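You operate a simulated robot arm through the tools that you are given. There is no shell and no other tool.

Carry out the task below with a simulated robot arm. There is one attempt and no reset: what you move stays moved.

JOB
Test the fan in the fan tester at Fast: good to the green tray, bad to the red.
Fine: the trays beside the tester; slider back to Slow and switch off before the guard opens; leave it open.

Only the result counts: the job must be done as asked and must still hold three seconds after the hand-in. Knocking over, shifting, dropping, spilling or breaking anything else fails it.

ROBOT AND FRAMES
A 7-joint arm with a two-finger parallel gripper, fixed in place. Base frame: the origin is at the foot of the arm, x ahead of it, y to its left, z up; the work surface is at about z = 0.72. Lengths are in m, angles in degrees, forces in N, time in s.
With the tool pointing down near the work surface it reaches from about 0.28 to 0.72 m from the base axis. Its first joint turns from -143.0 to 143.0 degrees. Payload 3 kg.
The TCP is the grasp point between the finger pads, 0.03 m short of the fingertips. In the tool frame z runs along the fingers and y along their closing line. The gripper opens to 0.094 m. The fingers are 0.028 m wide and 0.01 m thick; the gripper's body (0.05 by 0.096 m) begins 0.055 m behind the TCP.
Orientation is that of the tool frame in the base frame, as a unit quaternion [w, x, y, z]. With the fingers straight down and closing along the base's y, the tool's x points along the base's -x, its y along +y and its z along -z.

CONTROLS
- The arm moves only by the tool step_arm. Its argument "targets" is a list of rows, each a list of 7 numbers: the turn, a rotation vector about the tool's x, y, z in degrees, then the shift along the tool's x, y, z in mm, then the opening in per cent of the stroke, from 0 (shut) to 100 (fully open). In form: [[rx, ry, rz, x, y, z, gripper], ...]. A call has 1 to 20 rows; each row shifts and turns the commanded pose from where the row before left it, along the tool's axes as they then stand. A row lasts 0.2 s, in which the tool goes at most 0.05 m and 8.6 degrees; a call with a longer step from one row to the next is refused whole, and so is a gripper value outside its range. A pose out of reach is approached as far as the arm can. The call stops where the force on the tool passes 40 N (or 10 N more than at its start, if that is more) or the arm is blocked; 0.2 s more then pass. The fingers move at their own pace (about 0.045 m/s each) and stop on an object; they squeeze with about 39 N. The grip force told is the motor's: it shows also when the fingers shut on nothing. Time passes only in rows, and 0.2 s behind the last, so rows that do not move let the fingers close. It gives the time, the measured TCP pose, the force on the tool (base axes), the opening and the grip force at its end, in the units of the frame above (readings bear some noise), with the torque about the TCP (base axes, N m) and any sound that the robot's microphone picked up.
- Cameras (640 x 400 px; columns grow to the right, rows downward): "scene" is fixed at [0.2197, -0.4976, 1.3595]; the picture's right is [0.76, -0.66, 0.00], its down [-0.28, -0.32, -0.91] and it looks along [0.59, 0.69, -0.42] (base axes); focal length 346 px, centre (320, 200). "wrist" rides on the gripper at [0.076, 0.014, -0.102] in the tool frame; the picture's right is [-0.18, 0.98, 0.00], its down [-0.75, -0.14, -0.64] and it looks along [-0.63, -0.12, 0.77] (tool axes); focal length 243 px, centre (320, 200). There is no depth. A picture from a camera that has moved, and an enlarged one, comes with that camera's place and axes in the base frame and with its lens.
- grab_frame(camera): a new picture of that camera. The clock stands still meanwhile.
- move_column(by): slides the trunk up (or, below 0, down) by that many m; the arm rides with it, the base frame stays. It gives what a move gives, with no picture.
- enlarge(camera, box): a new picture of the part [left, top, right, bottom] of that camera's present view, enlarged. The clock stands still meanwhile.
- sign_off(): hands the job in; it is judged then, once.

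Nothing tells you positions but the pictures and the camera data. Unless the task says otherwise, let go and move clear before handing in.

The tools are called as a command line: name --pt "numbers of a row" for each row, then --argument value for the rest, lists and objects as JSON in quotes. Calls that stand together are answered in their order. step_arm: Moves the arm, as the interface text tells. Its arguments: {"type":"object","properties":{"targets":{"type":"array","items":{"type":"array","items":{"type":"number"}}}},"required":["targets"]} The other tools are called the same way: move_column (by) slides the trunk up or down; grab_frame (camera) takes a picture; enlarge (camera, box) takes an enlarged picture of a part of a camera's view; sign_off () hands the job in.

At the start:

```text
clock: 0.0
tcp_pos: [0.6335, 0.0838, 1.1037]
tcp_rot: [-0.001, 0.0, 1.0, 0.0]
contact_force: [0.1, -0.5, -0.3]
torque: [-0.02, 0.02, -0.01]
opening: 0.094
grasp_force: 0.0
trunk travel left (down, up): [-0.2, 0.19]
```

scene: 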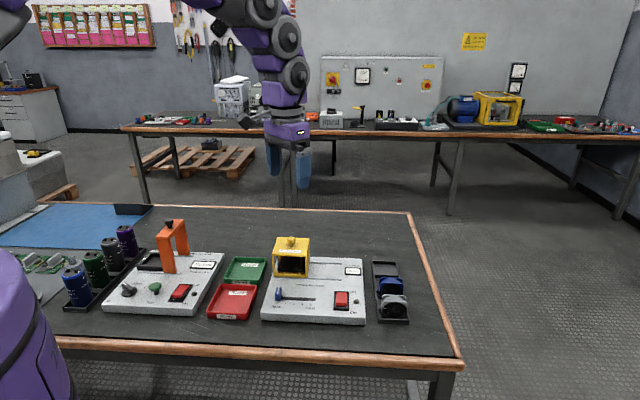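
wrist: 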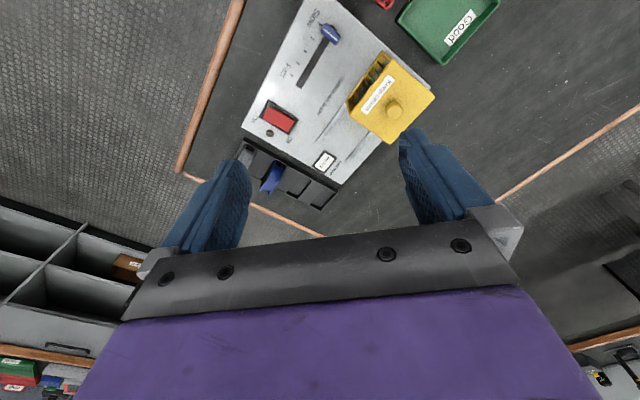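

I see a tester board with a yellow guard, a blue slider and a red switch, a rack with fans to its right, and green and red trays to its left. I will look closer before moving anything.

enlarge --camera "scene" --box '[200, 220, 420, 340]'

enlarge --camera "scene" --box '[255, 225, 375, 330]'

enlarge --camera "scene" --box '[360, 250, 420, 330]'

enlarge --camera "wrist" --box '[220, 0, 460, 240]'

enlarge --camera "scene" --box '[50, 200, 230, 330]'

```text
2.91 times, centred on (310, 280) of scene
camera zoom: at [0.2197, -0.4976, 1.3595], right [0.76, -0.66, 0.0], down [-0.28, -0.32, -0.91], along [0.59, 0.69, -0.42], focal length 1007 px, centre (349, -33)
```

zoom: 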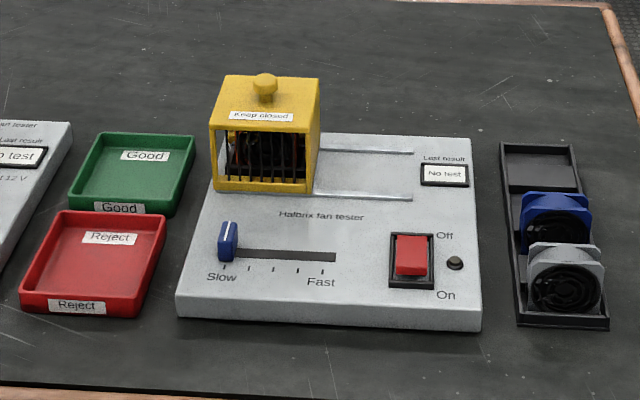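

```text
3.81 times, centred on (315, 278) of scene
camera zoom: at [0.2197, -0.4976, 1.3595], right [0.76, -0.66, 0.0], down [-0.28, -0.32, -0.91], along [0.59, 0.69, -0.42], focal length 1318 px, centre (339, -95)
```

zoom: 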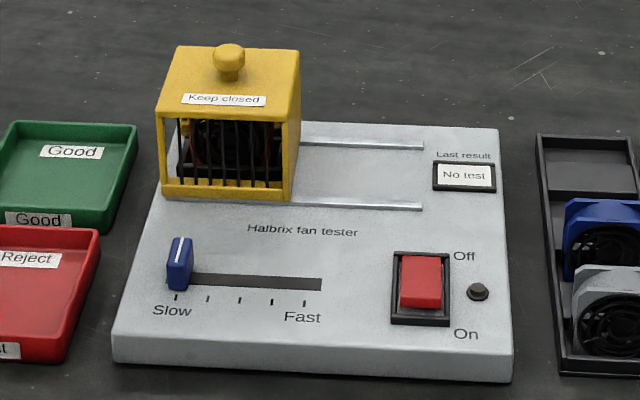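

```text
5.00 times, centred on (390, 290) of scene
camera zoom: at [0.2197, -0.4976, 1.3595], right [0.76, -0.66, 0.0], down [-0.28, -0.32, -0.91], along [0.59, 0.69, -0.42], focal length 1730 px, centre (-30, -250)
```

zoom: 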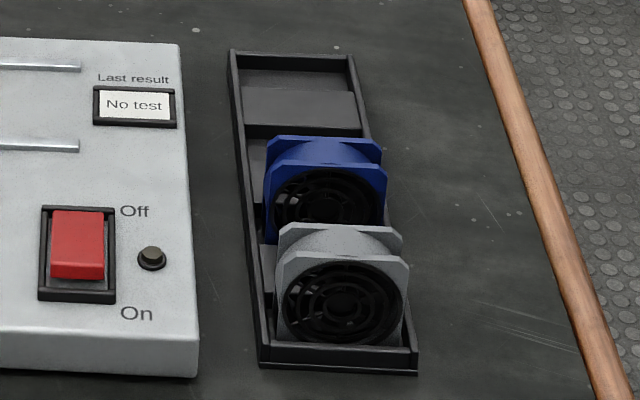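

```text
1.67 times, centred on (340, 120) of wrist
camera zoom: at [0.5565, 0.0974, 1.2065], right [0.18, 0.98, 0.0], down [0.75, -0.14, 0.64], along [0.63, -0.12, -0.77], focal length 404 px, centre (287, 333)
```

zoom: 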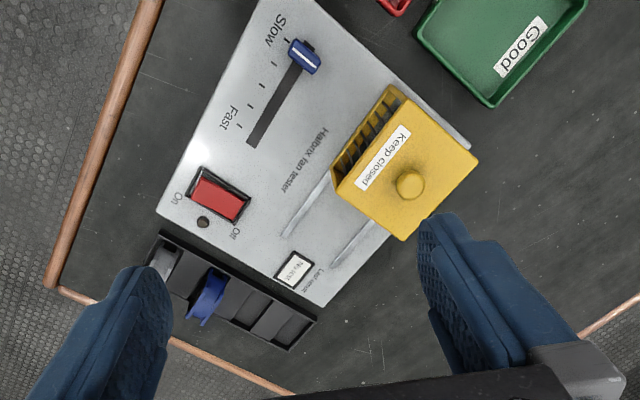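

```text
3.08 times, centred on (140, 265) of scene
camera zoom: at [0.2197, -0.4976, 1.3595], right [0.76, -0.66, 0.0], down [-0.28, -0.32, -0.91], along [0.59, 0.69, -0.42], focal length 1065 px, centre (874, 0)
```

zoom: 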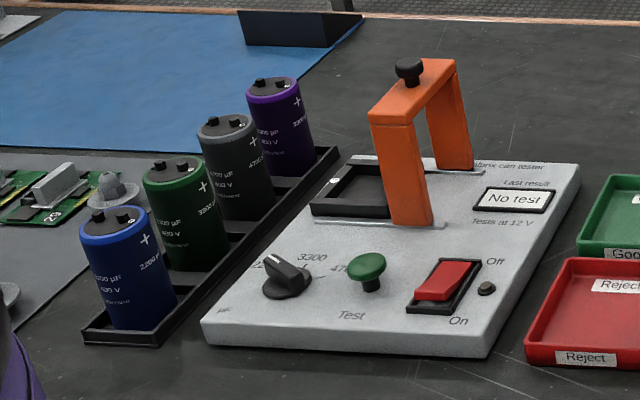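

I take the tester board to lie turned about -45°, with its slider knob near (0.60, 0.10), the switch near (0.71, -0.03) and the guard knob near (0.70, 0.18, 0.85). A fan already sits under the guard. I will move the wrist camera closer and turn the tool to line up with the board.

step_arm --pt "0 0 0 10 -8 30 100" --pt "0 0 0 10 -8 30 100" --pt "0 0 0 10 -8 30 100" --pt "0 0 -7.5 0 0 0 100" --pt "0 0 -7.5 0 0 0 100" --pt "0 0 -7.5 0 0 0 100" --pt "0 0 -7.5 0 0 0 100" --pt "0 0 -7.5 0 0 0 100" --pt "0 0 -7.5 0 0 0 100" --pt "0 0 0 0 0 0 100"

grab_frame --camera "wrist"

grab_frame --camera "scene"

```text
clock: 2.2
tcp_pos: [0.602, 0.0584, 1.0138]
tcp_rot: [0.0, -0.383, 0.924, 0.0]
contact_force: [0.3, -0.2, -0.4]
torque: [-0.02, 0.03, -0.03]
opening: 0.0942
grasp_force: 0.0
trunk travel left (down, up): [-0.2, 0.19]
```

```text
taken
camera wrist: at [0.5363, 0.0147, 1.1176], right [-0.57, 0.82, 0.0], down [0.63, 0.43, 0.64], along [0.53, 0.36, -0.77], focal length 243 px, centre (320, 200)
```

wrist: 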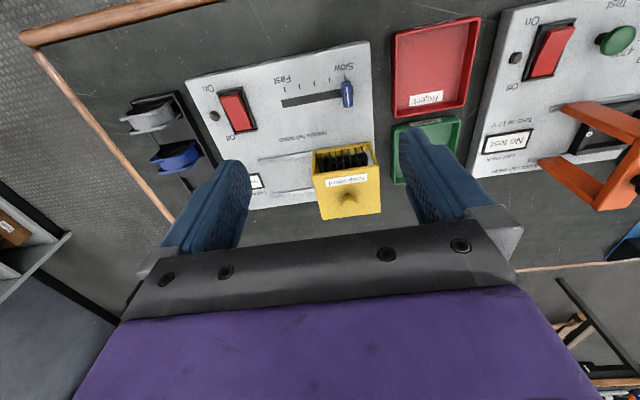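

```text
taken
```

scene: 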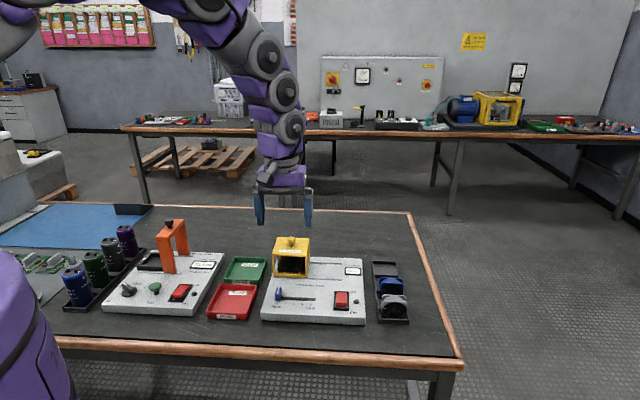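

The board now appears nearly square to the wrist camera, and the slider, switch and guard are all in view. I will enlarge this view to fix their places exactly.

enlarge --camera "wrist" --box '[180, 30, 400, 230]'

enlarge --camera "wrist" --box '[180, 50, 300, 150]'

enlarge --camera "wrist" --box '[370, 0, 500, 200]'

enlarge --camera "scene" --box '[325, 275, 375, 325]'

enlarge --camera "scene" --box '[260, 230, 320, 290]'

```text
2.00 times, centred on (290, 130) of wrist
camera zoom: at [0.5363, 0.0147, 1.1176], right [-0.57, 0.82, 0.0], down [0.63, 0.43, 0.64], along [0.53, 0.36, -0.77], focal length 485 px, centre (380, 340)
```

zoom: 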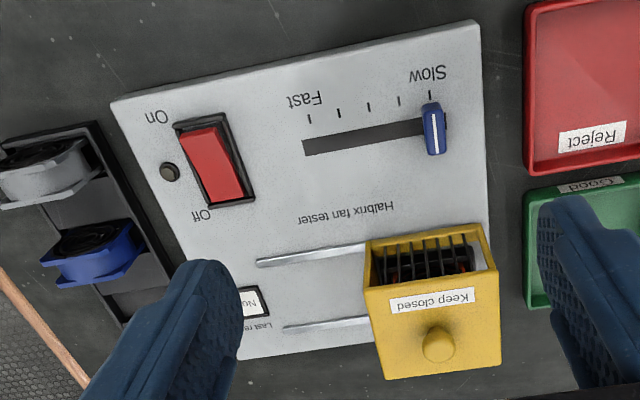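

```text
4.00 times, centred on (240, 100) of wrist
camera zoom: at [0.5363, 0.0147, 1.1176], right [-0.57, 0.82, 0.0], down [0.63, 0.43, 0.64], along [0.53, 0.36, -0.77], focal length 970 px, centre (640, 600)
```

zoom: 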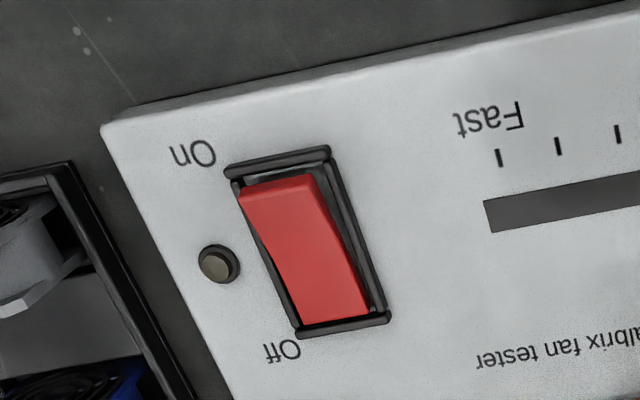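

```text
2.00 times, centred on (435, 100) of wrist
camera zoom: at [0.5363, 0.0147, 1.1176], right [-0.57, 0.82, 0.0], down [0.63, 0.43, 0.64], along [0.53, 0.36, -0.77], focal length 485 px, centre (90, 400)
```

zoom: 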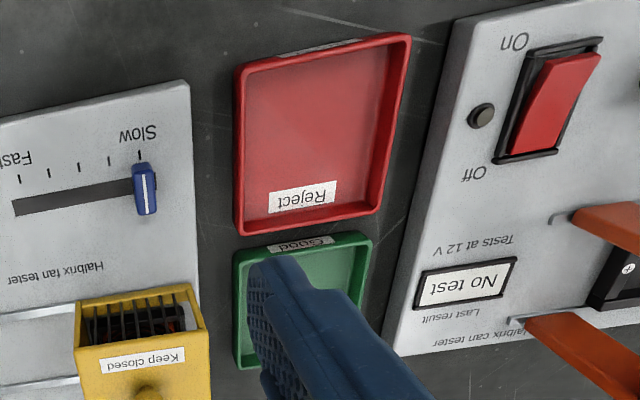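

```text
8.00 times, centred on (350, 300) of scene
camera zoom: at [0.2197, -0.4976, 1.3595], right [0.76, -0.66, 0.0], down [-0.28, -0.32, -0.91], along [0.59, 0.69, -0.42], focal length 2768 px, centre (80, -600)
```

zoom: 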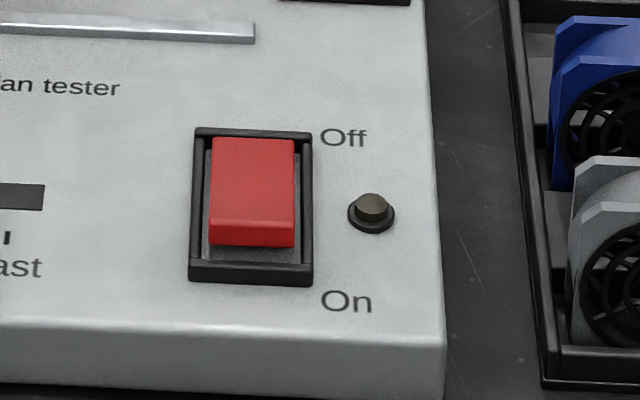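

```text
6.67 times, centred on (290, 260) of scene
camera zoom: at [0.2197, -0.4976, 1.3595], right [0.76, -0.66, 0.0], down [-0.28, -0.32, -0.91], along [0.59, 0.69, -0.42], focal length 2307 px, centre (520, -200)
```

zoom: 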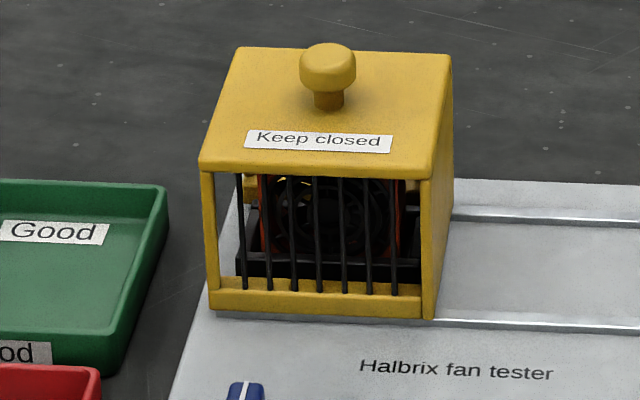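

The board frame comes out cleanly: the tool's y axis now lies along the slider travel and its x axis points towards the board's near edge. The switch is off and its raised On end is the near end, around (0.70, -0.02). I will close the gripper and hover above that end, leaning outwards.

step_arm --pt "0 0 0 -2.4 -25.5 30 0" --pt "0 0 0 -2.4 -25.5 30 0" --pt "0 0 0 -2.4 -25.5 30 0" --pt "0 0 0 -2.4 -25.5 30 0" --pt "0 0 0 -2.4 -25.5 30 0" --pt "0 -7.5 0 0 0 0 0" --pt "0 -7.5 0 0 0 0 0" --pt "0 0 0 0 0 0 0"

grab_frame --camera "wrist"

enlarge --camera "scene" --box '[290, 220, 400, 330]'

```text
clock: 4.0
tcp_pos: [0.6991, -0.0223, 0.8648]
tcp_rot: [0.121, -0.38, 0.916, 0.049]
contact_force: [0.3, -0.3, -0.2]
torque: [-0.02, 0.0, 0.01]
opening: 0.0
grasp_force: 33.1
trunk travel left (down, up): [-0.2, 0.19]
```

```text
taken
camera wrist: at [0.6175, -0.0849, 0.9448], right [-0.57, 0.82, 0.05], down [0.5, 0.3, 0.82], along [0.66, 0.49, -0.58], focal length 243 px, centre (320, 200)
```

wrist: 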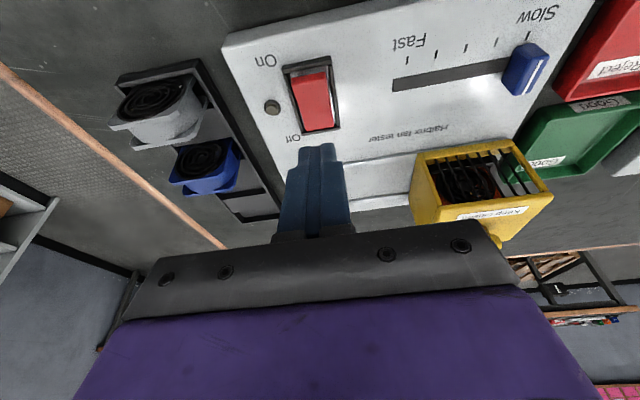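

```text
3.64 times, centred on (345, 275) of scene
camera zoom: at [0.2197, -0.4976, 1.3595], right [0.76, -0.66, 0.0], down [-0.28, -0.32, -0.91], along [0.59, 0.69, -0.42], focal length 1258 px, centre (229, -73)
```

zoom: 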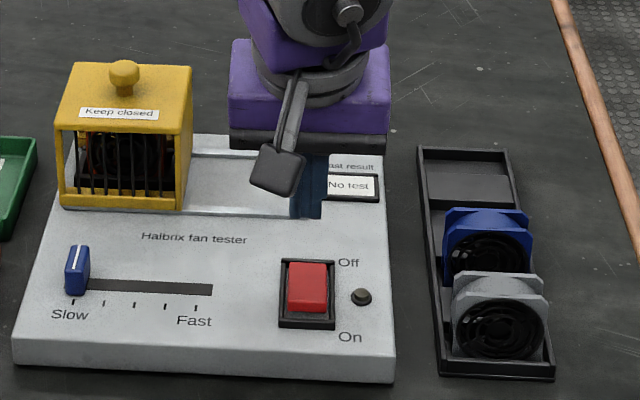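

The closed fingertips hang just above the On end of the rocker, as planned. I will press straight down in small steps and watch the force.

step_arm --pt "0 0 0 6.5 0 24.1 0" --pt "0 0 0 6.5 0 24.1 0" --pt "0 0 0 1.0 0 3.9 0" --pt "0 0 0 1.0 0 3.9 0" --pt "0 0 0 1.0 0 3.9 0"

enlarge --camera "scene" --box '[310, 250, 380, 330]'

grab_frame --camera "wrist"

```text
clock: 5.2
tcp_pos: [0.7006, -0.0239, 0.8034]
tcp_rot: [0.121, -0.379, 0.916, 0.048]
contact_force: [-0.4, 0.1, -0.5]
torque: [0.0, -0.04, 0.01]
opening: 0.0
grasp_force: 33.0
trunk travel left (down, up): [-0.2, 0.19]
```

```text
5.00 times, centred on (345, 290) of scene
camera zoom: at [0.2197, -0.4976, 1.3595], right [0.76, -0.66, 0.0], down [-0.28, -0.32, -0.91], along [0.59, 0.69, -0.42], focal length 1730 px, centre (195, -250)
```

zoom: 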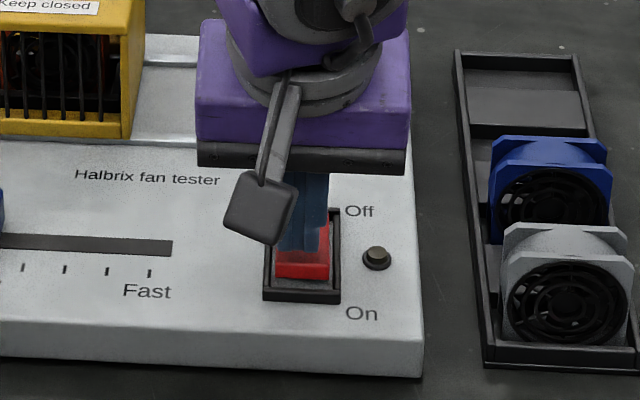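

```text
taken
camera wrist: at [0.6185, -0.0847, 0.8829], right [-0.57, 0.82, 0.05], down [0.5, 0.3, 0.82], along [0.66, 0.49, -0.58], focal length 243 px, centre (320, 200)
```

wrist: 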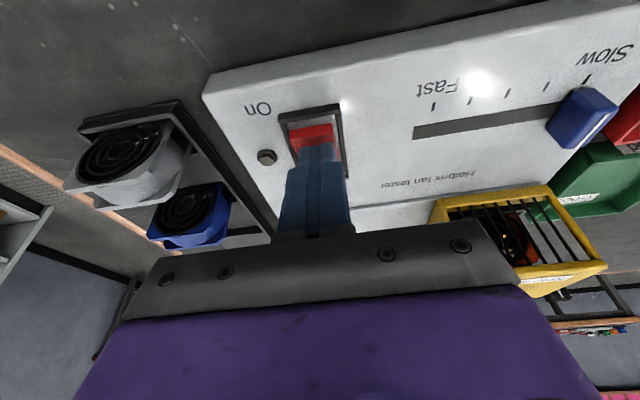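

No contact force yet, so the tip is still slightly above the rocker. I will enlarge this to judge the gap.

enlarge --camera "scene" --box '[350, 280, 370, 312]'

enlarge --camera "scene" --box '[325, 275, 375, 315]'

enlarge --camera "wrist" --box '[240, 90, 400, 190]'

```text
12.50 times, centred on (360, 296) of scene
camera zoom: at [0.2197, -0.4976, 1.3595], right [0.76, -0.66, 0.0], down [-0.28, -0.32, -0.91], along [0.59, 0.69, -0.42], focal length 4325 px, centre (-180, -1000)
```

zoom: 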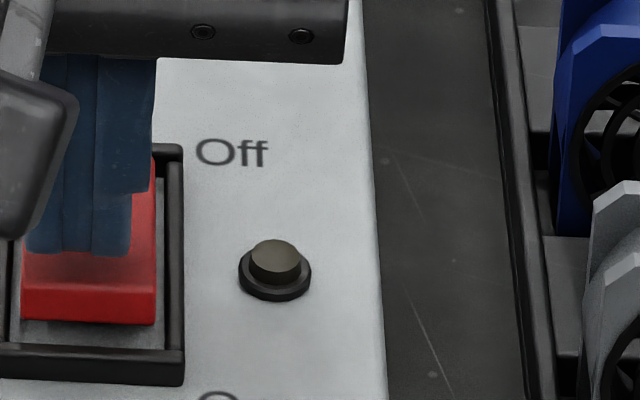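

```text
10.00 times, centred on (350, 295) of scene
camera zoom: at [0.2197, -0.4976, 1.3595], right [0.76, -0.66, 0.0], down [-0.28, -0.32, -0.91], along [0.59, 0.69, -0.42], focal length 3460 px, centre (20, -750)
```

zoom: 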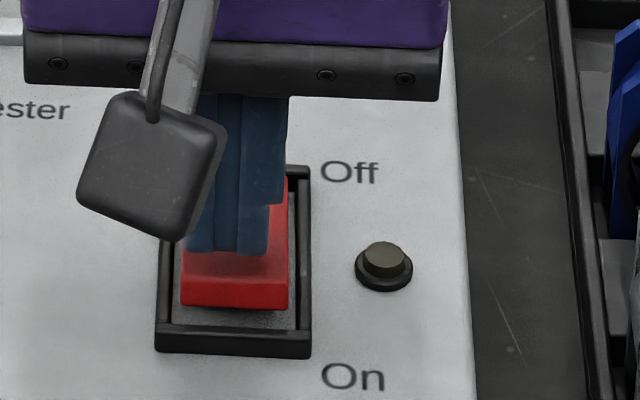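

```text
4.00 times, centred on (320, 140) of wrist
camera zoom: at [0.6185, -0.0847, 0.8829], right [-0.57, 0.82, 0.05], down [0.5, 0.3, 0.82], along [0.66, 0.49, -0.58], focal length 970 px, centre (320, 440)
```

zoom: 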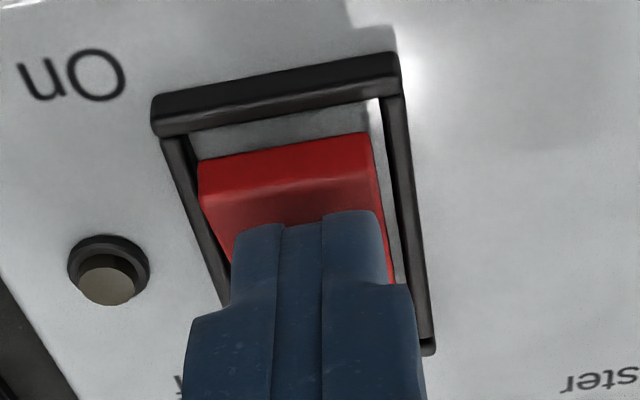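

The fingertip tapers, so its edge sits a little far up the rocker. I will shift it 6 mm nearer the On end for leverage and keep pressing gently.

step_arm --pt "0 0 0 5.8 0 -1.55 0" --pt "0 0 0 0.8 0 2.9 0" --pt "0 0 0 0.8 0 2.9 0" --pt "0 0 0 0.8 0 2.9 0"

enlarge --camera "scene" --box '[325, 275, 375, 315]'

```text
clock: 6.2
tcp_pos: [0.6959, -0.0275, 0.7934]
tcp_rot: [0.12, -0.381, 0.915, 0.05]
contact_force: [-0.5, -0.5, 0.1]
torque: [-0.01, -0.03, 0.0]
opening: 0.0
grasp_force: 33.1
trunk travel left (down, up): [-0.2, 0.19]
```

```text
10.00 times, centred on (350, 295) of scene
camera zoom: at [0.2197, -0.4976, 1.3595], right [0.76, -0.66, 0.0], down [-0.28, -0.32, -0.91], along [0.59, 0.69, -0.42], focal length 3460 px, centre (20, -750)
```

zoom: 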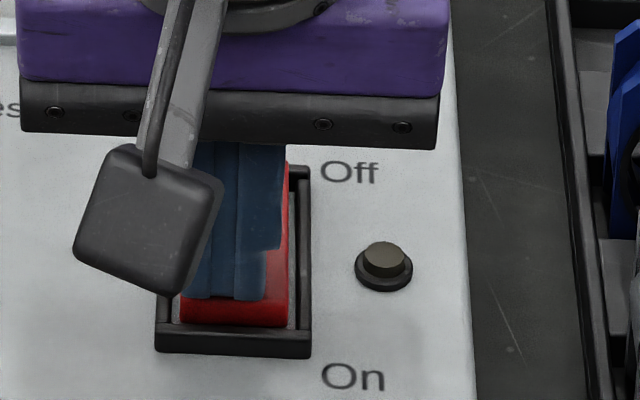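

The rocker has begun to rotate down with little force, and the lamp is still dark. I will press further.

step_arm --pt "0 0 0 0.8 0 2.9 0" --pt "0 0 0 0.8 0 2.9 0" --pt "0 0 0 0 0 0 0"

enlarge --camera "scene" --box '[325, 275, 375, 315]'

enlarge --camera "scene" --box '[255, 225, 375, 330]'

```text
clock: 7.0
tcp_pos: [0.696, -0.0284, 0.7905]
tcp_rot: [0.123, -0.38, 0.916, 0.049]
contact_force: [-5.5, -1.3, 17.9]
torque: [-0.1, 0.27, 0.21]
opening: 0.0
grasp_force: 33.0
trunk travel left (down, up): [-0.2, 0.19]
heard: click
```

```text
10.00 times, centred on (350, 295) of scene
camera zoom: at [0.2197, -0.4976, 1.3595], right [0.76, -0.66, 0.0], down [-0.28, -0.32, -0.91], along [0.59, 0.69, -0.42], focal length 3460 px, centre (20, -750)
```

zoom: 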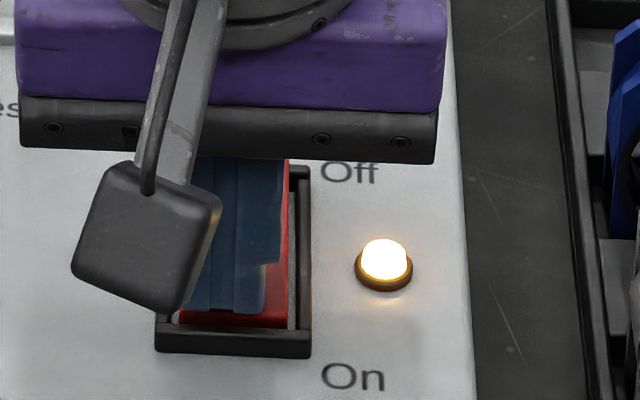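

```text
3.81 times, centred on (315, 278) of scene
camera zoom: at [0.2197, -0.4976, 1.3595], right [0.76, -0.66, 0.0], down [-0.28, -0.32, -0.91], along [0.59, 0.69, -0.42], focal length 1318 px, centre (339, -95)
```

zoom: 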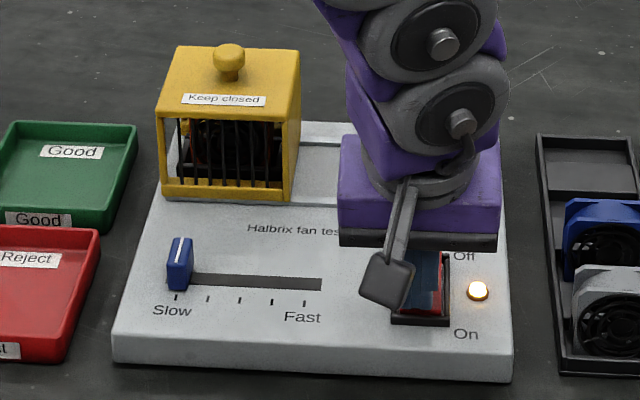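

The switch clicked on and the lamp is lit. Now I lift off, straighten the tool, and check the pose before going to the slider.

step_arm --pt "0 0 0 -7.8 0 -29 0" --pt "0 0 0 -10.4 0 -38.6 0" --pt "0 7.5 0 0 0 0 28" --pt "0 7.5 0 0 0 0 28" --pt "0 0 0 0 40 0 28" --pt "0 0 0 0 40 0 28" --pt "0 0 0 0 40 0 28" --pt "0 0 0 0 35 0 28" --pt "0 0 0 0 0 0 28" --pt "0 0 0 0 0 0 28"

enlarge --camera "scene" --box '[255, 225, 375, 330]'

grab_frame --camera "wrist"

```text
clock: 9.2
tcp_pos: [0.5883, 0.0841, 0.8576]
tcp_rot: [0.0, -0.383, 0.924, -0.001]
contact_force: [-0.3, 0.3, -0.8]
torque: [-0.02, 0.01, 0.04]
opening: 0.0264
grasp_force: 0.1
trunk travel left (down, up): [-0.2, 0.19]
```

```text
3.81 times, centred on (315, 278) of scene
camera zoom: at [0.2197, -0.4976, 1.3595], right [0.76, -0.66, 0.0], down [-0.28, -0.32, -0.91], along [0.59, 0.69, -0.42], focal length 1318 px, centre (339, -95)
```

zoom: 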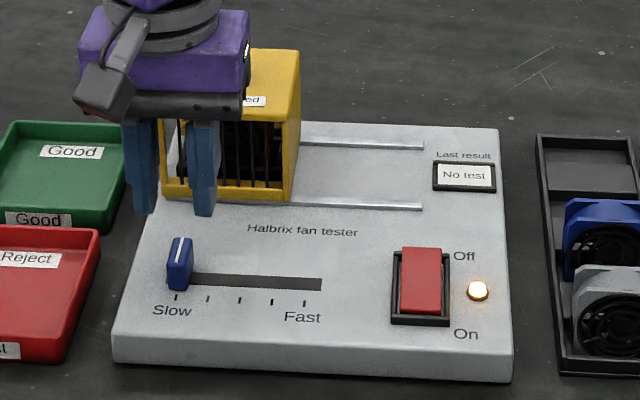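

```text
taken
camera wrist: at [0.5233, 0.039, 0.9612], right [-0.57, 0.82, 0.0], down [0.63, 0.43, 0.64], along [0.53, 0.36, -0.77], focal length 243 px, centre (320, 200)
```

wrist: 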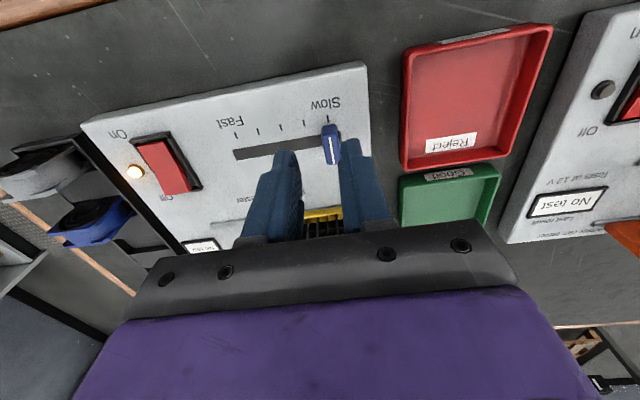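

The switch has latched on and the fingers hover behind the slider knob. I will enlarge to get the knob's exact place relative to the fingers.

enlarge --camera "wrist" --box '[220, 90, 400, 210]'

enlarge --camera "scene" --box '[275, 250, 335, 310]'

```text
3.33 times, centred on (310, 150) of wrist
camera zoom: at [0.5233, 0.039, 0.9612], right [-0.57, 0.82, 0.0], down [0.63, 0.43, 0.64], along [0.53, 0.36, -0.77], focal length 809 px, centre (353, 367)
```

zoom: 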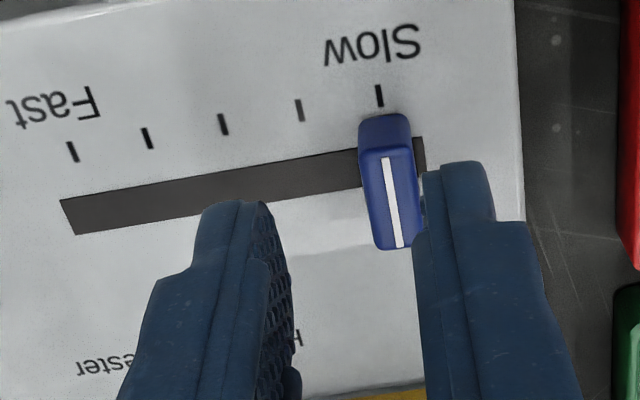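

```text
6.67 times, centred on (305, 280) of scene
camera zoom: at [0.2197, -0.4976, 1.3595], right [0.76, -0.66, 0.0], down [-0.28, -0.32, -0.91], along [0.59, 0.69, -0.42], focal length 2307 px, centre (420, -333)
```

zoom: 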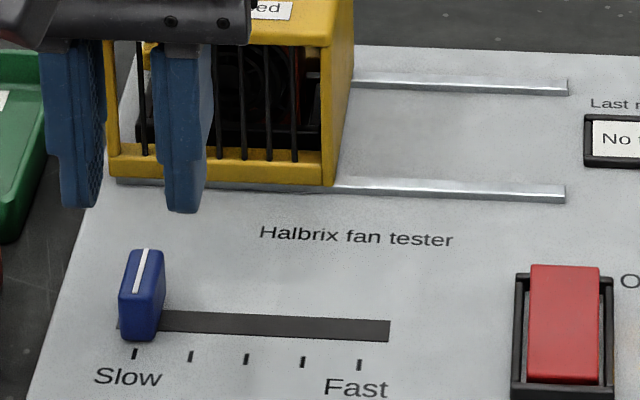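

The knob top is at about (0.598, 0.101, 0.781) and the board surface is at z ≈ 0.757. I will straddle the knob with the fingers, tips about 6 mm above the board.

step_arm --pt "0 0 0 -19 5.5 0 28" --pt "0 0 0 0 0 32 28" --pt "0 0 0 0 0 32 28" --pt "0 0 0 0 0 0 28"

enlarge --camera "scene" --box '[275, 250, 335, 310]'

enlarge --camera "wrist" --box '[220, 90, 400, 210]'

```text
clock: 10.2
tcp_pos: [0.5965, 0.1009, 0.793]
tcp_rot: [0.001, -0.383, 0.924, -0.001]
contact_force: [-0.1, -0.2, -0.2]
torque: [-0.01, 0.02, -0.01]
opening: 0.0264
grasp_force: 0.0
trunk travel left (down, up): [-0.2, 0.19]
```

```text
6.67 times, centred on (305, 280) of scene
camera zoom: at [0.2197, -0.4976, 1.3595], right [0.76, -0.66, 0.0], down [-0.28, -0.32, -0.91], along [0.59, 0.69, -0.42], focal length 2307 px, centre (420, -333)
```

zoom: 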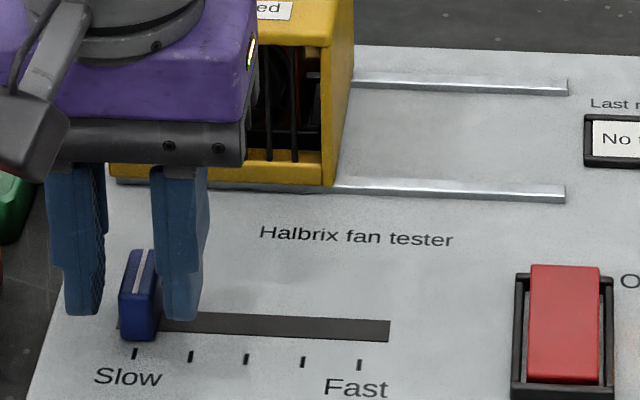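

```text
3.33 times, centred on (310, 150) of wrist
camera zoom: at [0.5313, 0.0566, 0.896], right [-0.57, 0.82, 0.0], down [0.63, 0.43, 0.64], along [0.53, 0.36, -0.77], focal length 809 px, centre (353, 367)
```

zoom: 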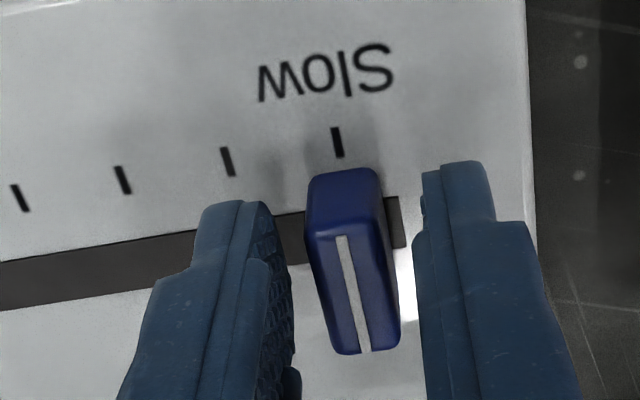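

The fingers straddle the knob with clearance on both sides. I will push it along the track towards Fast.

step_arm --pt "0 0 0 0 -15 0 28" --pt "0 0 0 0 -15 0 28" --pt "0 0 0 0 -15 0 28" --pt "0 0 0 0 -15 0 28" --pt "0 0 0 0 -15 0 28" --pt "0 0 0 0 -10 0 28" --pt "0 0 0 0 -5 0 28"

enlarge --camera "scene" --box '[275, 250, 375, 320]'

enlarge --camera "wrist" --box '[220, 90, 400, 210]'

```text
clock: 11.8
tcp_pos: [0.6595, 0.0367, 0.7916]
tcp_rot: [0.0, -0.383, 0.924, 0.0]
contact_force: [-0.5, 0.0, 0.0]
torque: [0.01, 0.01, 0.01]
opening: 0.0266
grasp_force: 0.1
trunk travel left (down, up): [-0.2, 0.19]
```

```text
5.71 times, centred on (325, 285) of scene
camera zoom: at [0.2197, -0.4976, 1.3595], right [0.76, -0.66, 0.0], down [-0.28, -0.32, -0.91], along [0.59, 0.69, -0.42], focal length 1977 px, centre (291, -286)
```

zoom: 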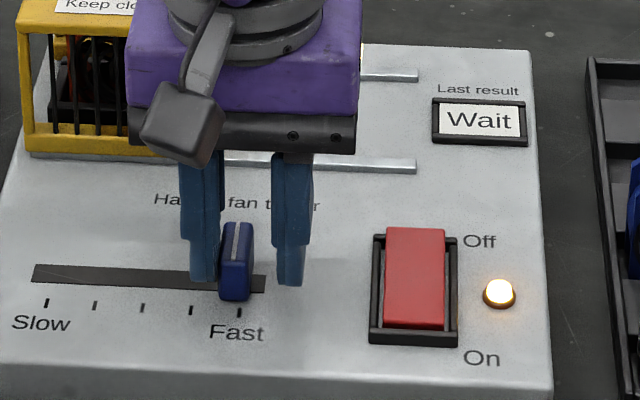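

```text
3.33 times, centred on (310, 150) of wrist
camera zoom: at [0.5949, -0.0077, 0.8959], right [-0.57, 0.82, 0.0], down [0.63, 0.43, 0.64], along [0.53, 0.36, -0.77], focal length 809 px, centre (353, 367)
```

zoom: 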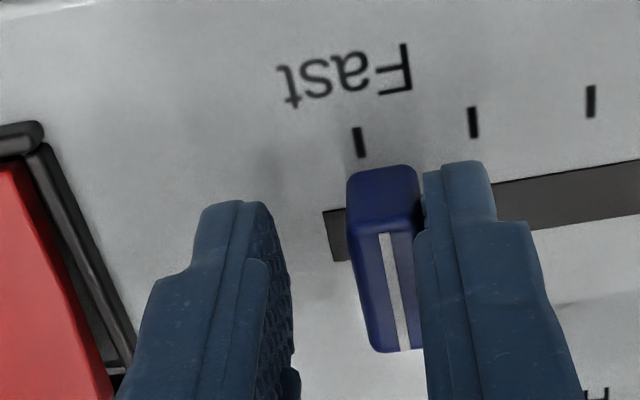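

The display now reads "Wait" and the knob is just short of the Fast tick. I will nudge it the last few millimetres to the stop.

step_arm --pt "0 0 0 0 -2 0 28" --pt "0 0 0 0 -1.5 0 28" --pt "0 0 0 0 0 0 28"

enlarge --camera "scene" --box '[275, 250, 375, 320]'

enlarge --camera "wrist" --box '[220, 90, 400, 210]'

```text
clock: 12.6
tcp_pos: [0.6626, 0.0342, 0.7937]
tcp_rot: [0.0, -0.383, 0.924, -0.001]
contact_force: [-1.3, 1.3, -0.8]
torque: [0.05, 0.02, 0.01]
opening: 0.0274
grasp_force: 0.8
trunk travel left (down, up): [-0.2, 0.19]
```

```text
5.71 times, centred on (325, 285) of scene
camera zoom: at [0.2197, -0.4976, 1.3595], right [0.76, -0.66, 0.0], down [-0.28, -0.32, -0.91], along [0.59, 0.69, -0.42], focal length 1977 px, centre (291, -286)
```

zoom: 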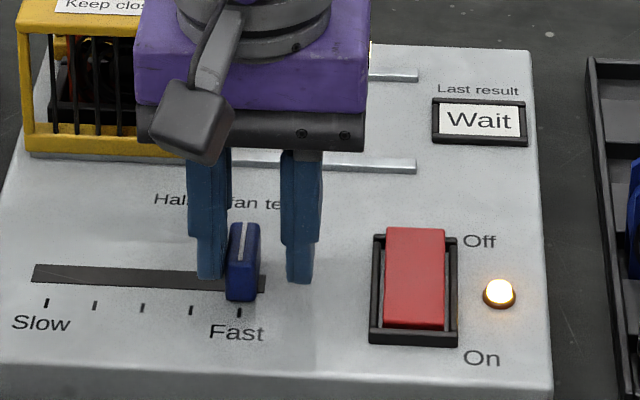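

```text
3.33 times, centred on (310, 150) of wrist
camera zoom: at [0.5979, -0.0097, 0.8967], right [-0.57, 0.82, 0.0], down [0.63, 0.43, 0.64], along [0.53, 0.36, -0.77], focal length 809 px, centre (353, 367)
```

zoom: 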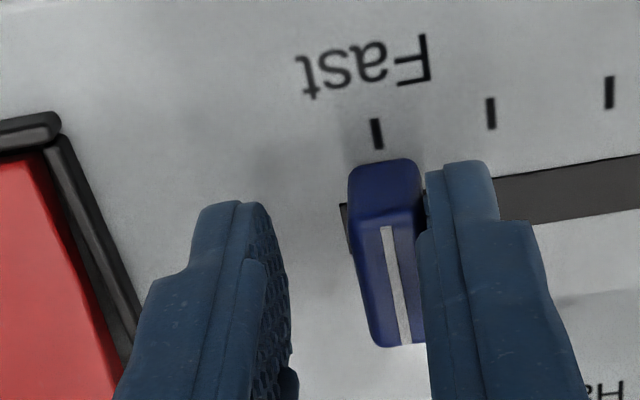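

The knob now lines up with the Fast tick and presses lightly on its stop. I will wait a few seconds for the result.

step_arm --pt "0 0 0 0 1 0 28" --pt "0 0 0 0 0 0 28" --pt "0 0 0 0 0 0 28" --pt "0 0 0 0 0 0 28" --pt "0 0 0 0 0 0 28" --pt "0 0 0 0 0 0 28" --pt "0 0 0 0 0 0 28" --pt "0 0 0 0 0 0 28" --pt "0 0 0 0 0 0 28" --pt "0 0 0 0 0 0 28" --pt "0 0 0 0 0 0 28" --pt "0 0 0 0 0 0 28" --pt "0 0 0 0 0 0 28" --pt "0 0 0 0 0 0 28" --pt "0 0 0 0 0 0 28"

enlarge --camera "scene" --box '[275, 250, 375, 320]'

```text
clock: 15.8
tcp_pos: [0.6628, 0.0354, 0.7936]
tcp_rot: [0.001, -0.383, 0.924, -0.001]
contact_force: [-0.2, 0.0, 0.0]
torque: [-0.02, -0.01, 0.03]
opening: 0.0264
grasp_force: 0.0
trunk travel left (down, up): [-0.2, 0.19]
```

```text
5.71 times, centred on (325, 285) of scene
camera zoom: at [0.2197, -0.4976, 1.3595], right [0.76, -0.66, 0.0], down [-0.28, -0.32, -0.91], along [0.59, 0.69, -0.42], focal length 1977 px, centre (291, -286)
```

zoom: 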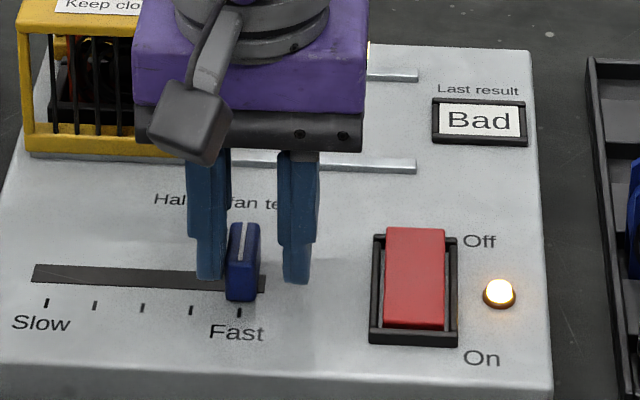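

The display reads "Bad" with the slider at Fast. I will wait a little longer to be sure it holds.

step_arm --pt "0 0 0 0 0 0 28" --pt "0 0 0 0 0 0 28" --pt "0 0 0 0 0 0 28" --pt "0 0 0 0 0 0 28" --pt "0 0 0 0 0 0 28" --pt "0 0 0 0 0 0 28" --pt "0 0 0 0 0 0 28" --pt "0 0 0 0 0 0 28" --pt "0 0 0 0 0 0 28" --pt "0 0 0 0 0 0 28"

enlarge --camera "scene" --box '[275, 250, 375, 320]'

```text
clock: 18.0
tcp_pos: [0.6615, 0.0352, 0.7929]
tcp_rot: [0.001, -0.383, 0.924, -0.001]
contact_force: [-0.1, 0.3, 1.0]
torque: [0.01, -0.04, 0.02]
opening: 0.0263
grasp_force: 0.1
trunk travel left (down, up): [-0.2, 0.19]
```

```text
5.71 times, centred on (325, 285) of scene
camera zoom: at [0.2197, -0.4976, 1.3595], right [0.76, -0.66, 0.0], down [-0.28, -0.32, -0.91], along [0.59, 0.69, -0.42], focal length 1977 px, centre (291, -286)
```

zoom: 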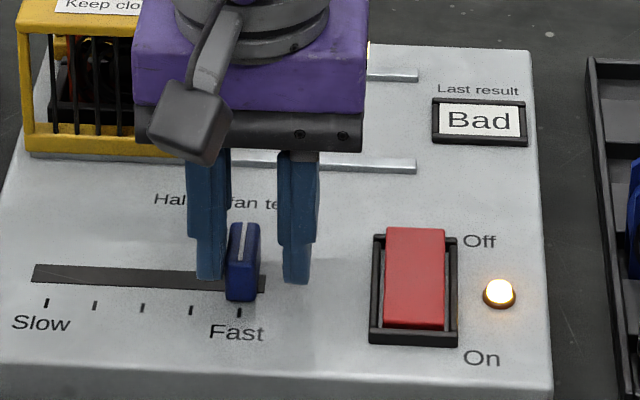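

The result holds at "Bad", so this fan goes to the red tray. Now I slide the knob back to Slow.

step_arm --pt "0 0 0 0 15 0 28" --pt "0 0 0 0 15 0 28" --pt "0 0 0 0 15 0 28" --pt "0 0 0 0 15 0 28" --pt "0 0 0 0 15 0 28" --pt "0 0 0 0 15 0 28" --pt "0 0 0 0 5 0 28" --pt "0 0 0 0 2 0 28" --pt "0 0 0 0 1.5 0 28" --pt "0 0 0 0 0 0 28"

enlarge --camera "scene" --box '[265, 250, 375, 320]'

enlarge --camera "wrist" --box '[220, 90, 400, 210]'

```text
clock: 20.2
tcp_pos: [0.5912, 0.1033, 0.7933]
tcp_rot: [0.0, -0.384, 0.923, -0.001]
contact_force: [2.5, -1.4, 1.4]
torque: [-0.03, -0.07, -0.03]
opening: 0.0279
grasp_force: 2.0
trunk travel left (down, up): [-0.2, 0.19]
```

```text
5.71 times, centred on (320, 285) of scene
camera zoom: at [0.2197, -0.4976, 1.3595], right [0.76, -0.66, 0.0], down [-0.28, -0.32, -0.91], along [0.59, 0.69, -0.42], focal length 1977 px, centre (320, -286)
```

zoom: 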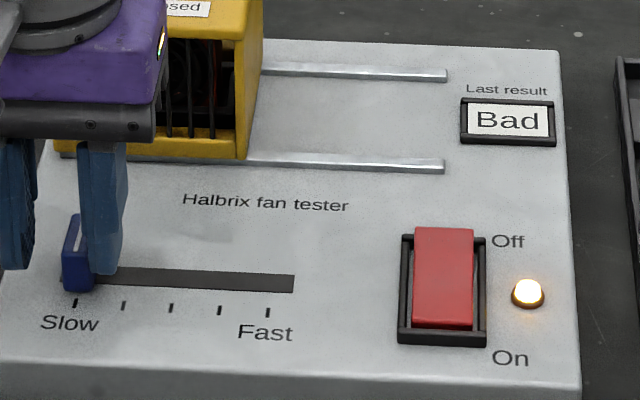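

```text
3.33 times, centred on (310, 150) of wrist
camera zoom: at [0.5266, 0.0602, 0.8967], right [-0.57, 0.82, 0.0], down [0.63, 0.43, 0.64], along [0.53, 0.36, -0.77], focal length 809 px, centre (353, 367)
```

zoom: 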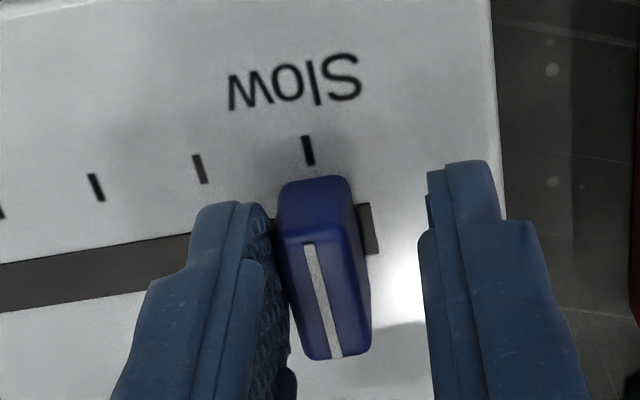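

The knob is back at Slow against its stop. I will free the fingers, rise, and lower the trunk a little to gain reach for the far end of the switch and the guard.

step_arm --pt "0 0 0 0 -6.5 0 28" --pt "0 0 0 0 0 -30 28" --pt "0 0 0 0 0 -45 0" --pt "0 0 0 0 0 -45 0" --pt "0 0 0 0 0 -45 0" --pt "0 0 0 -4 -40 0 0" --pt "0 0 0 -4 -40 0 0" --pt "0 0 0 -4 -40 0 0" --pt "0 0 0 -4 -40 0 0" --pt "0 0 0 0 0 0 0"

move_column --by -0.1

enlarge --camera "scene" --box '[255, 200, 415, 330]'

grab_frame --camera "scene"

```text
clock: 22.4
tcp_pos: [0.7212, -0.0012, 0.9583]
tcp_rot: [0.001, -0.383, 0.924, -0.001]
contact_force: [-1.1, 0.6, 0.8]
torque: [-0.01, 0.03, 0.01]
opening: 0.0
grasp_force: 32.8
trunk travel left (down, up): [-0.2, 0.19]
```

```text
clock: 23.7
tcp_pos: [0.7225, -0.0017, 0.8569]
tcp_rot: [0.001, -0.383, 0.924, -0.001]
contact_force: [0.4, 0.3, 0.3]
torque: [0.02, -0.01, -0.01]
opening: 0.0003
grasp_force: 32.9
trunk travel left (down, up): [-0.1, 0.29]
```

```text
3.08 times, centred on (335, 265) of scene
camera zoom: at [0.2197, -0.4976, 1.3595], right [0.76, -0.66, 0.0], down [-0.28, -0.32, -0.91], along [0.59, 0.69, -0.42], focal length 1065 px, centre (274, 0)
```

zoom: 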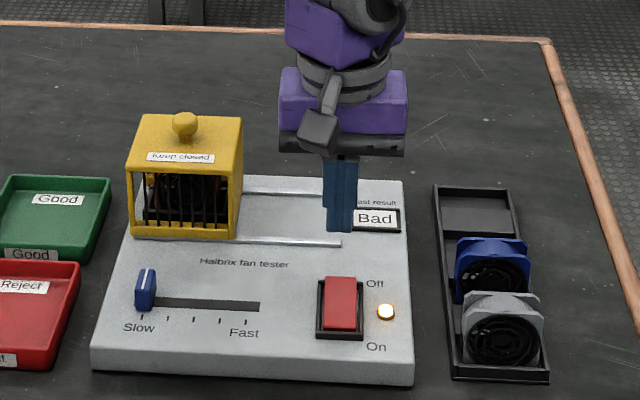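

```text
taken
```

scene: 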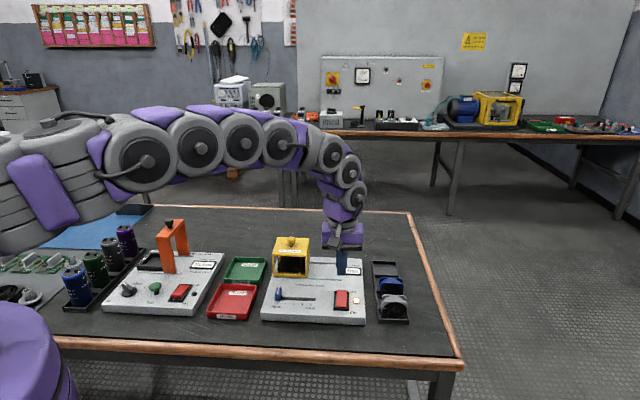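

The trunk is lower, the tool hovers over the raised Off end, and the display still reads "Bad". I will shift 4 mm outwards and press down.

step_arm --pt "0 0 0 -4 0 20 0" --pt "0 0 0 0 0 22 0" --pt "0 0 0 0 0 4 0" --pt "0 0 0 0 0 4 0" --pt "0 0 0 0 0 4 0" --pt "0 0 0 0 0 3 0" --pt "0 0 0 0 0 3 0" --pt "0 0 0 0 0 3 0"

enlarge --camera "scene" --box '[325, 255, 375, 315]'

```text
clock: 25.5
tcp_pos: [0.7247, 0.0006, 0.7942]
tcp_rot: [0.001, -0.383, 0.924, -0.001]
contact_force: [-0.5, 0.6, 1.0]
torque: [0.04, -0.01, -0.01]
opening: 0.0001
grasp_force: 32.9
trunk travel left (down, up): [-0.1, 0.29]
```

```text
6.67 times, centred on (350, 285) of scene
camera zoom: at [0.2197, -0.4976, 1.3595], right [0.76, -0.66, 0.0], down [-0.28, -0.32, -0.91], along [0.59, 0.69, -0.42], focal length 2307 px, centre (120, -367)
```

zoom: 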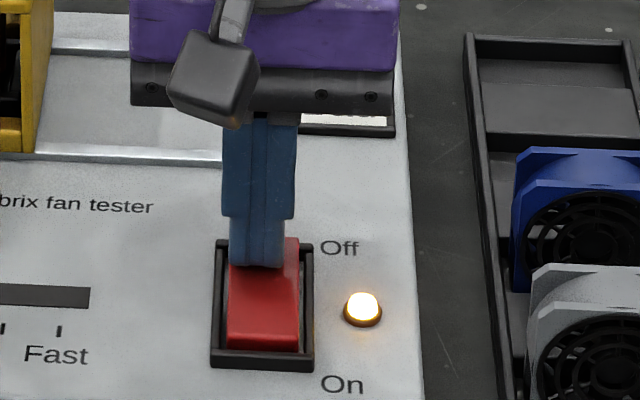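

The rocker is turning under the tip and the lamp is still lit. I will press a few millimetres more.

step_arm --pt "0 0 0 0 0 3 0" --pt "0 0 0 0 0 3 0" --pt "0 0 0 0 0 0 0"

enlarge --camera "scene" --box '[325, 255, 375, 315]'

```text
clock: 26.4
tcp_pos: [0.7259, 0.0018, 0.7922]
tcp_rot: [0.004, -0.383, 0.924, -0.002]
contact_force: [-3.6, 1.5, 24.5]
torque: [-0.19, 0.42, -0.02]
opening: 0.0
grasp_force: 33.0
trunk travel left (down, up): [-0.1, 0.29]
heard: click
stopped in row 3: the force on the tool passed its limit at 41 N (the readings are from after the stop); the commanded pose is now the measured one
```

```text
6.67 times, centred on (350, 285) of scene
camera zoom: at [0.2197, -0.4976, 1.3595], right [0.76, -0.66, 0.0], down [-0.28, -0.32, -0.91], along [0.59, 0.69, -0.42], focal length 2307 px, centre (120, -367)
```

zoom: 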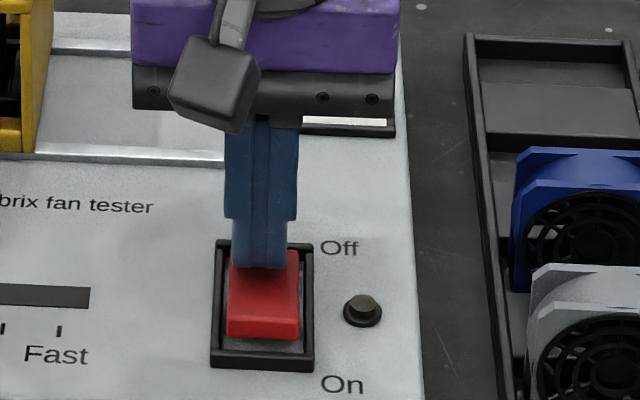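

The switch clicked off and the lamp is dark, with the slider at Slow. Next I rise and go round to the left of the guard to slide it right along its rails with closed fingers.

step_arm --pt "0 0 0 0 0 -46 0" --pt "0 0 0 0 0 -46 0" --pt "0 0 0 0 0 -46 0" --pt "0 0 0 -18.1 43.7 0 0" --pt "0 0 0 -18.1 43.7 0 0" --pt "0 0 0 -18.1 43.7 0 0" --pt "0 0 0 -18.1 43.7 0 0" --pt "0 0 0 -18.1 43.7 0 0" --pt "0 0 0 0 0 0 0"

enlarge --camera "scene" --box '[235, 200, 375, 320]'

grab_frame --camera "wrist"

```text
clock: 28.4
tcp_pos: [0.634, 0.2205, 0.9244]
tcp_rot: [0.003, -0.382, 0.924, -0.002]
contact_force: [0.6, -1.1, -0.1]
torque: [0.0, -0.01, 0.0]
opening: 0.0
grasp_force: 32.8
trunk travel left (down, up): [-0.1, 0.29]
```

```text
3.33 times, centred on (305, 260) of scene
camera zoom: at [0.2197, -0.4976, 1.3595], right [0.76, -0.66, 0.0], down [-0.28, -0.32, -0.91], along [0.59, 0.69, -0.42], focal length 1153 px, centre (370, 0)
```

zoom: 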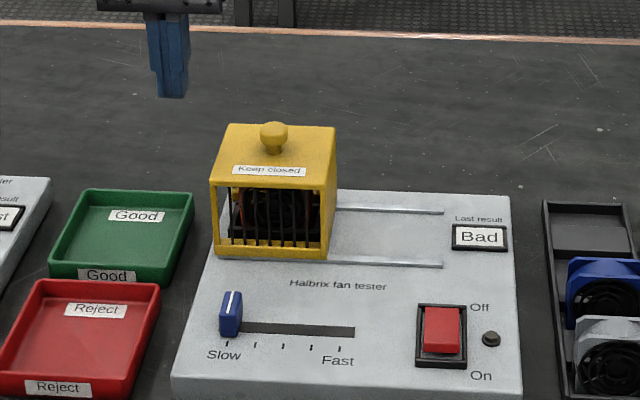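

```text
taken
camera wrist: at [0.5689, 0.1765, 1.0282], right [-0.57, 0.82, 0.0], down [0.63, 0.43, 0.65], along [0.53, 0.36, -0.76], focal length 243 px, centre (320, 200)
```

wrist: 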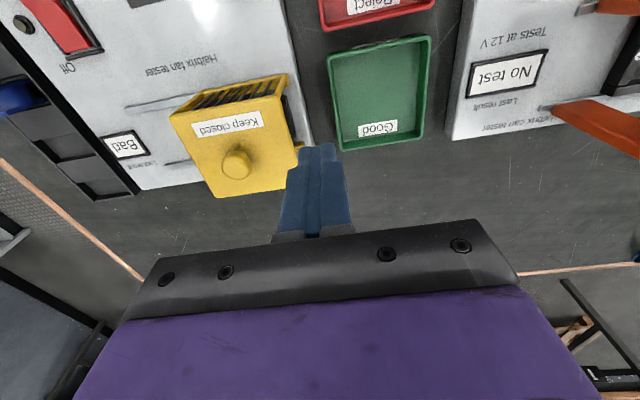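

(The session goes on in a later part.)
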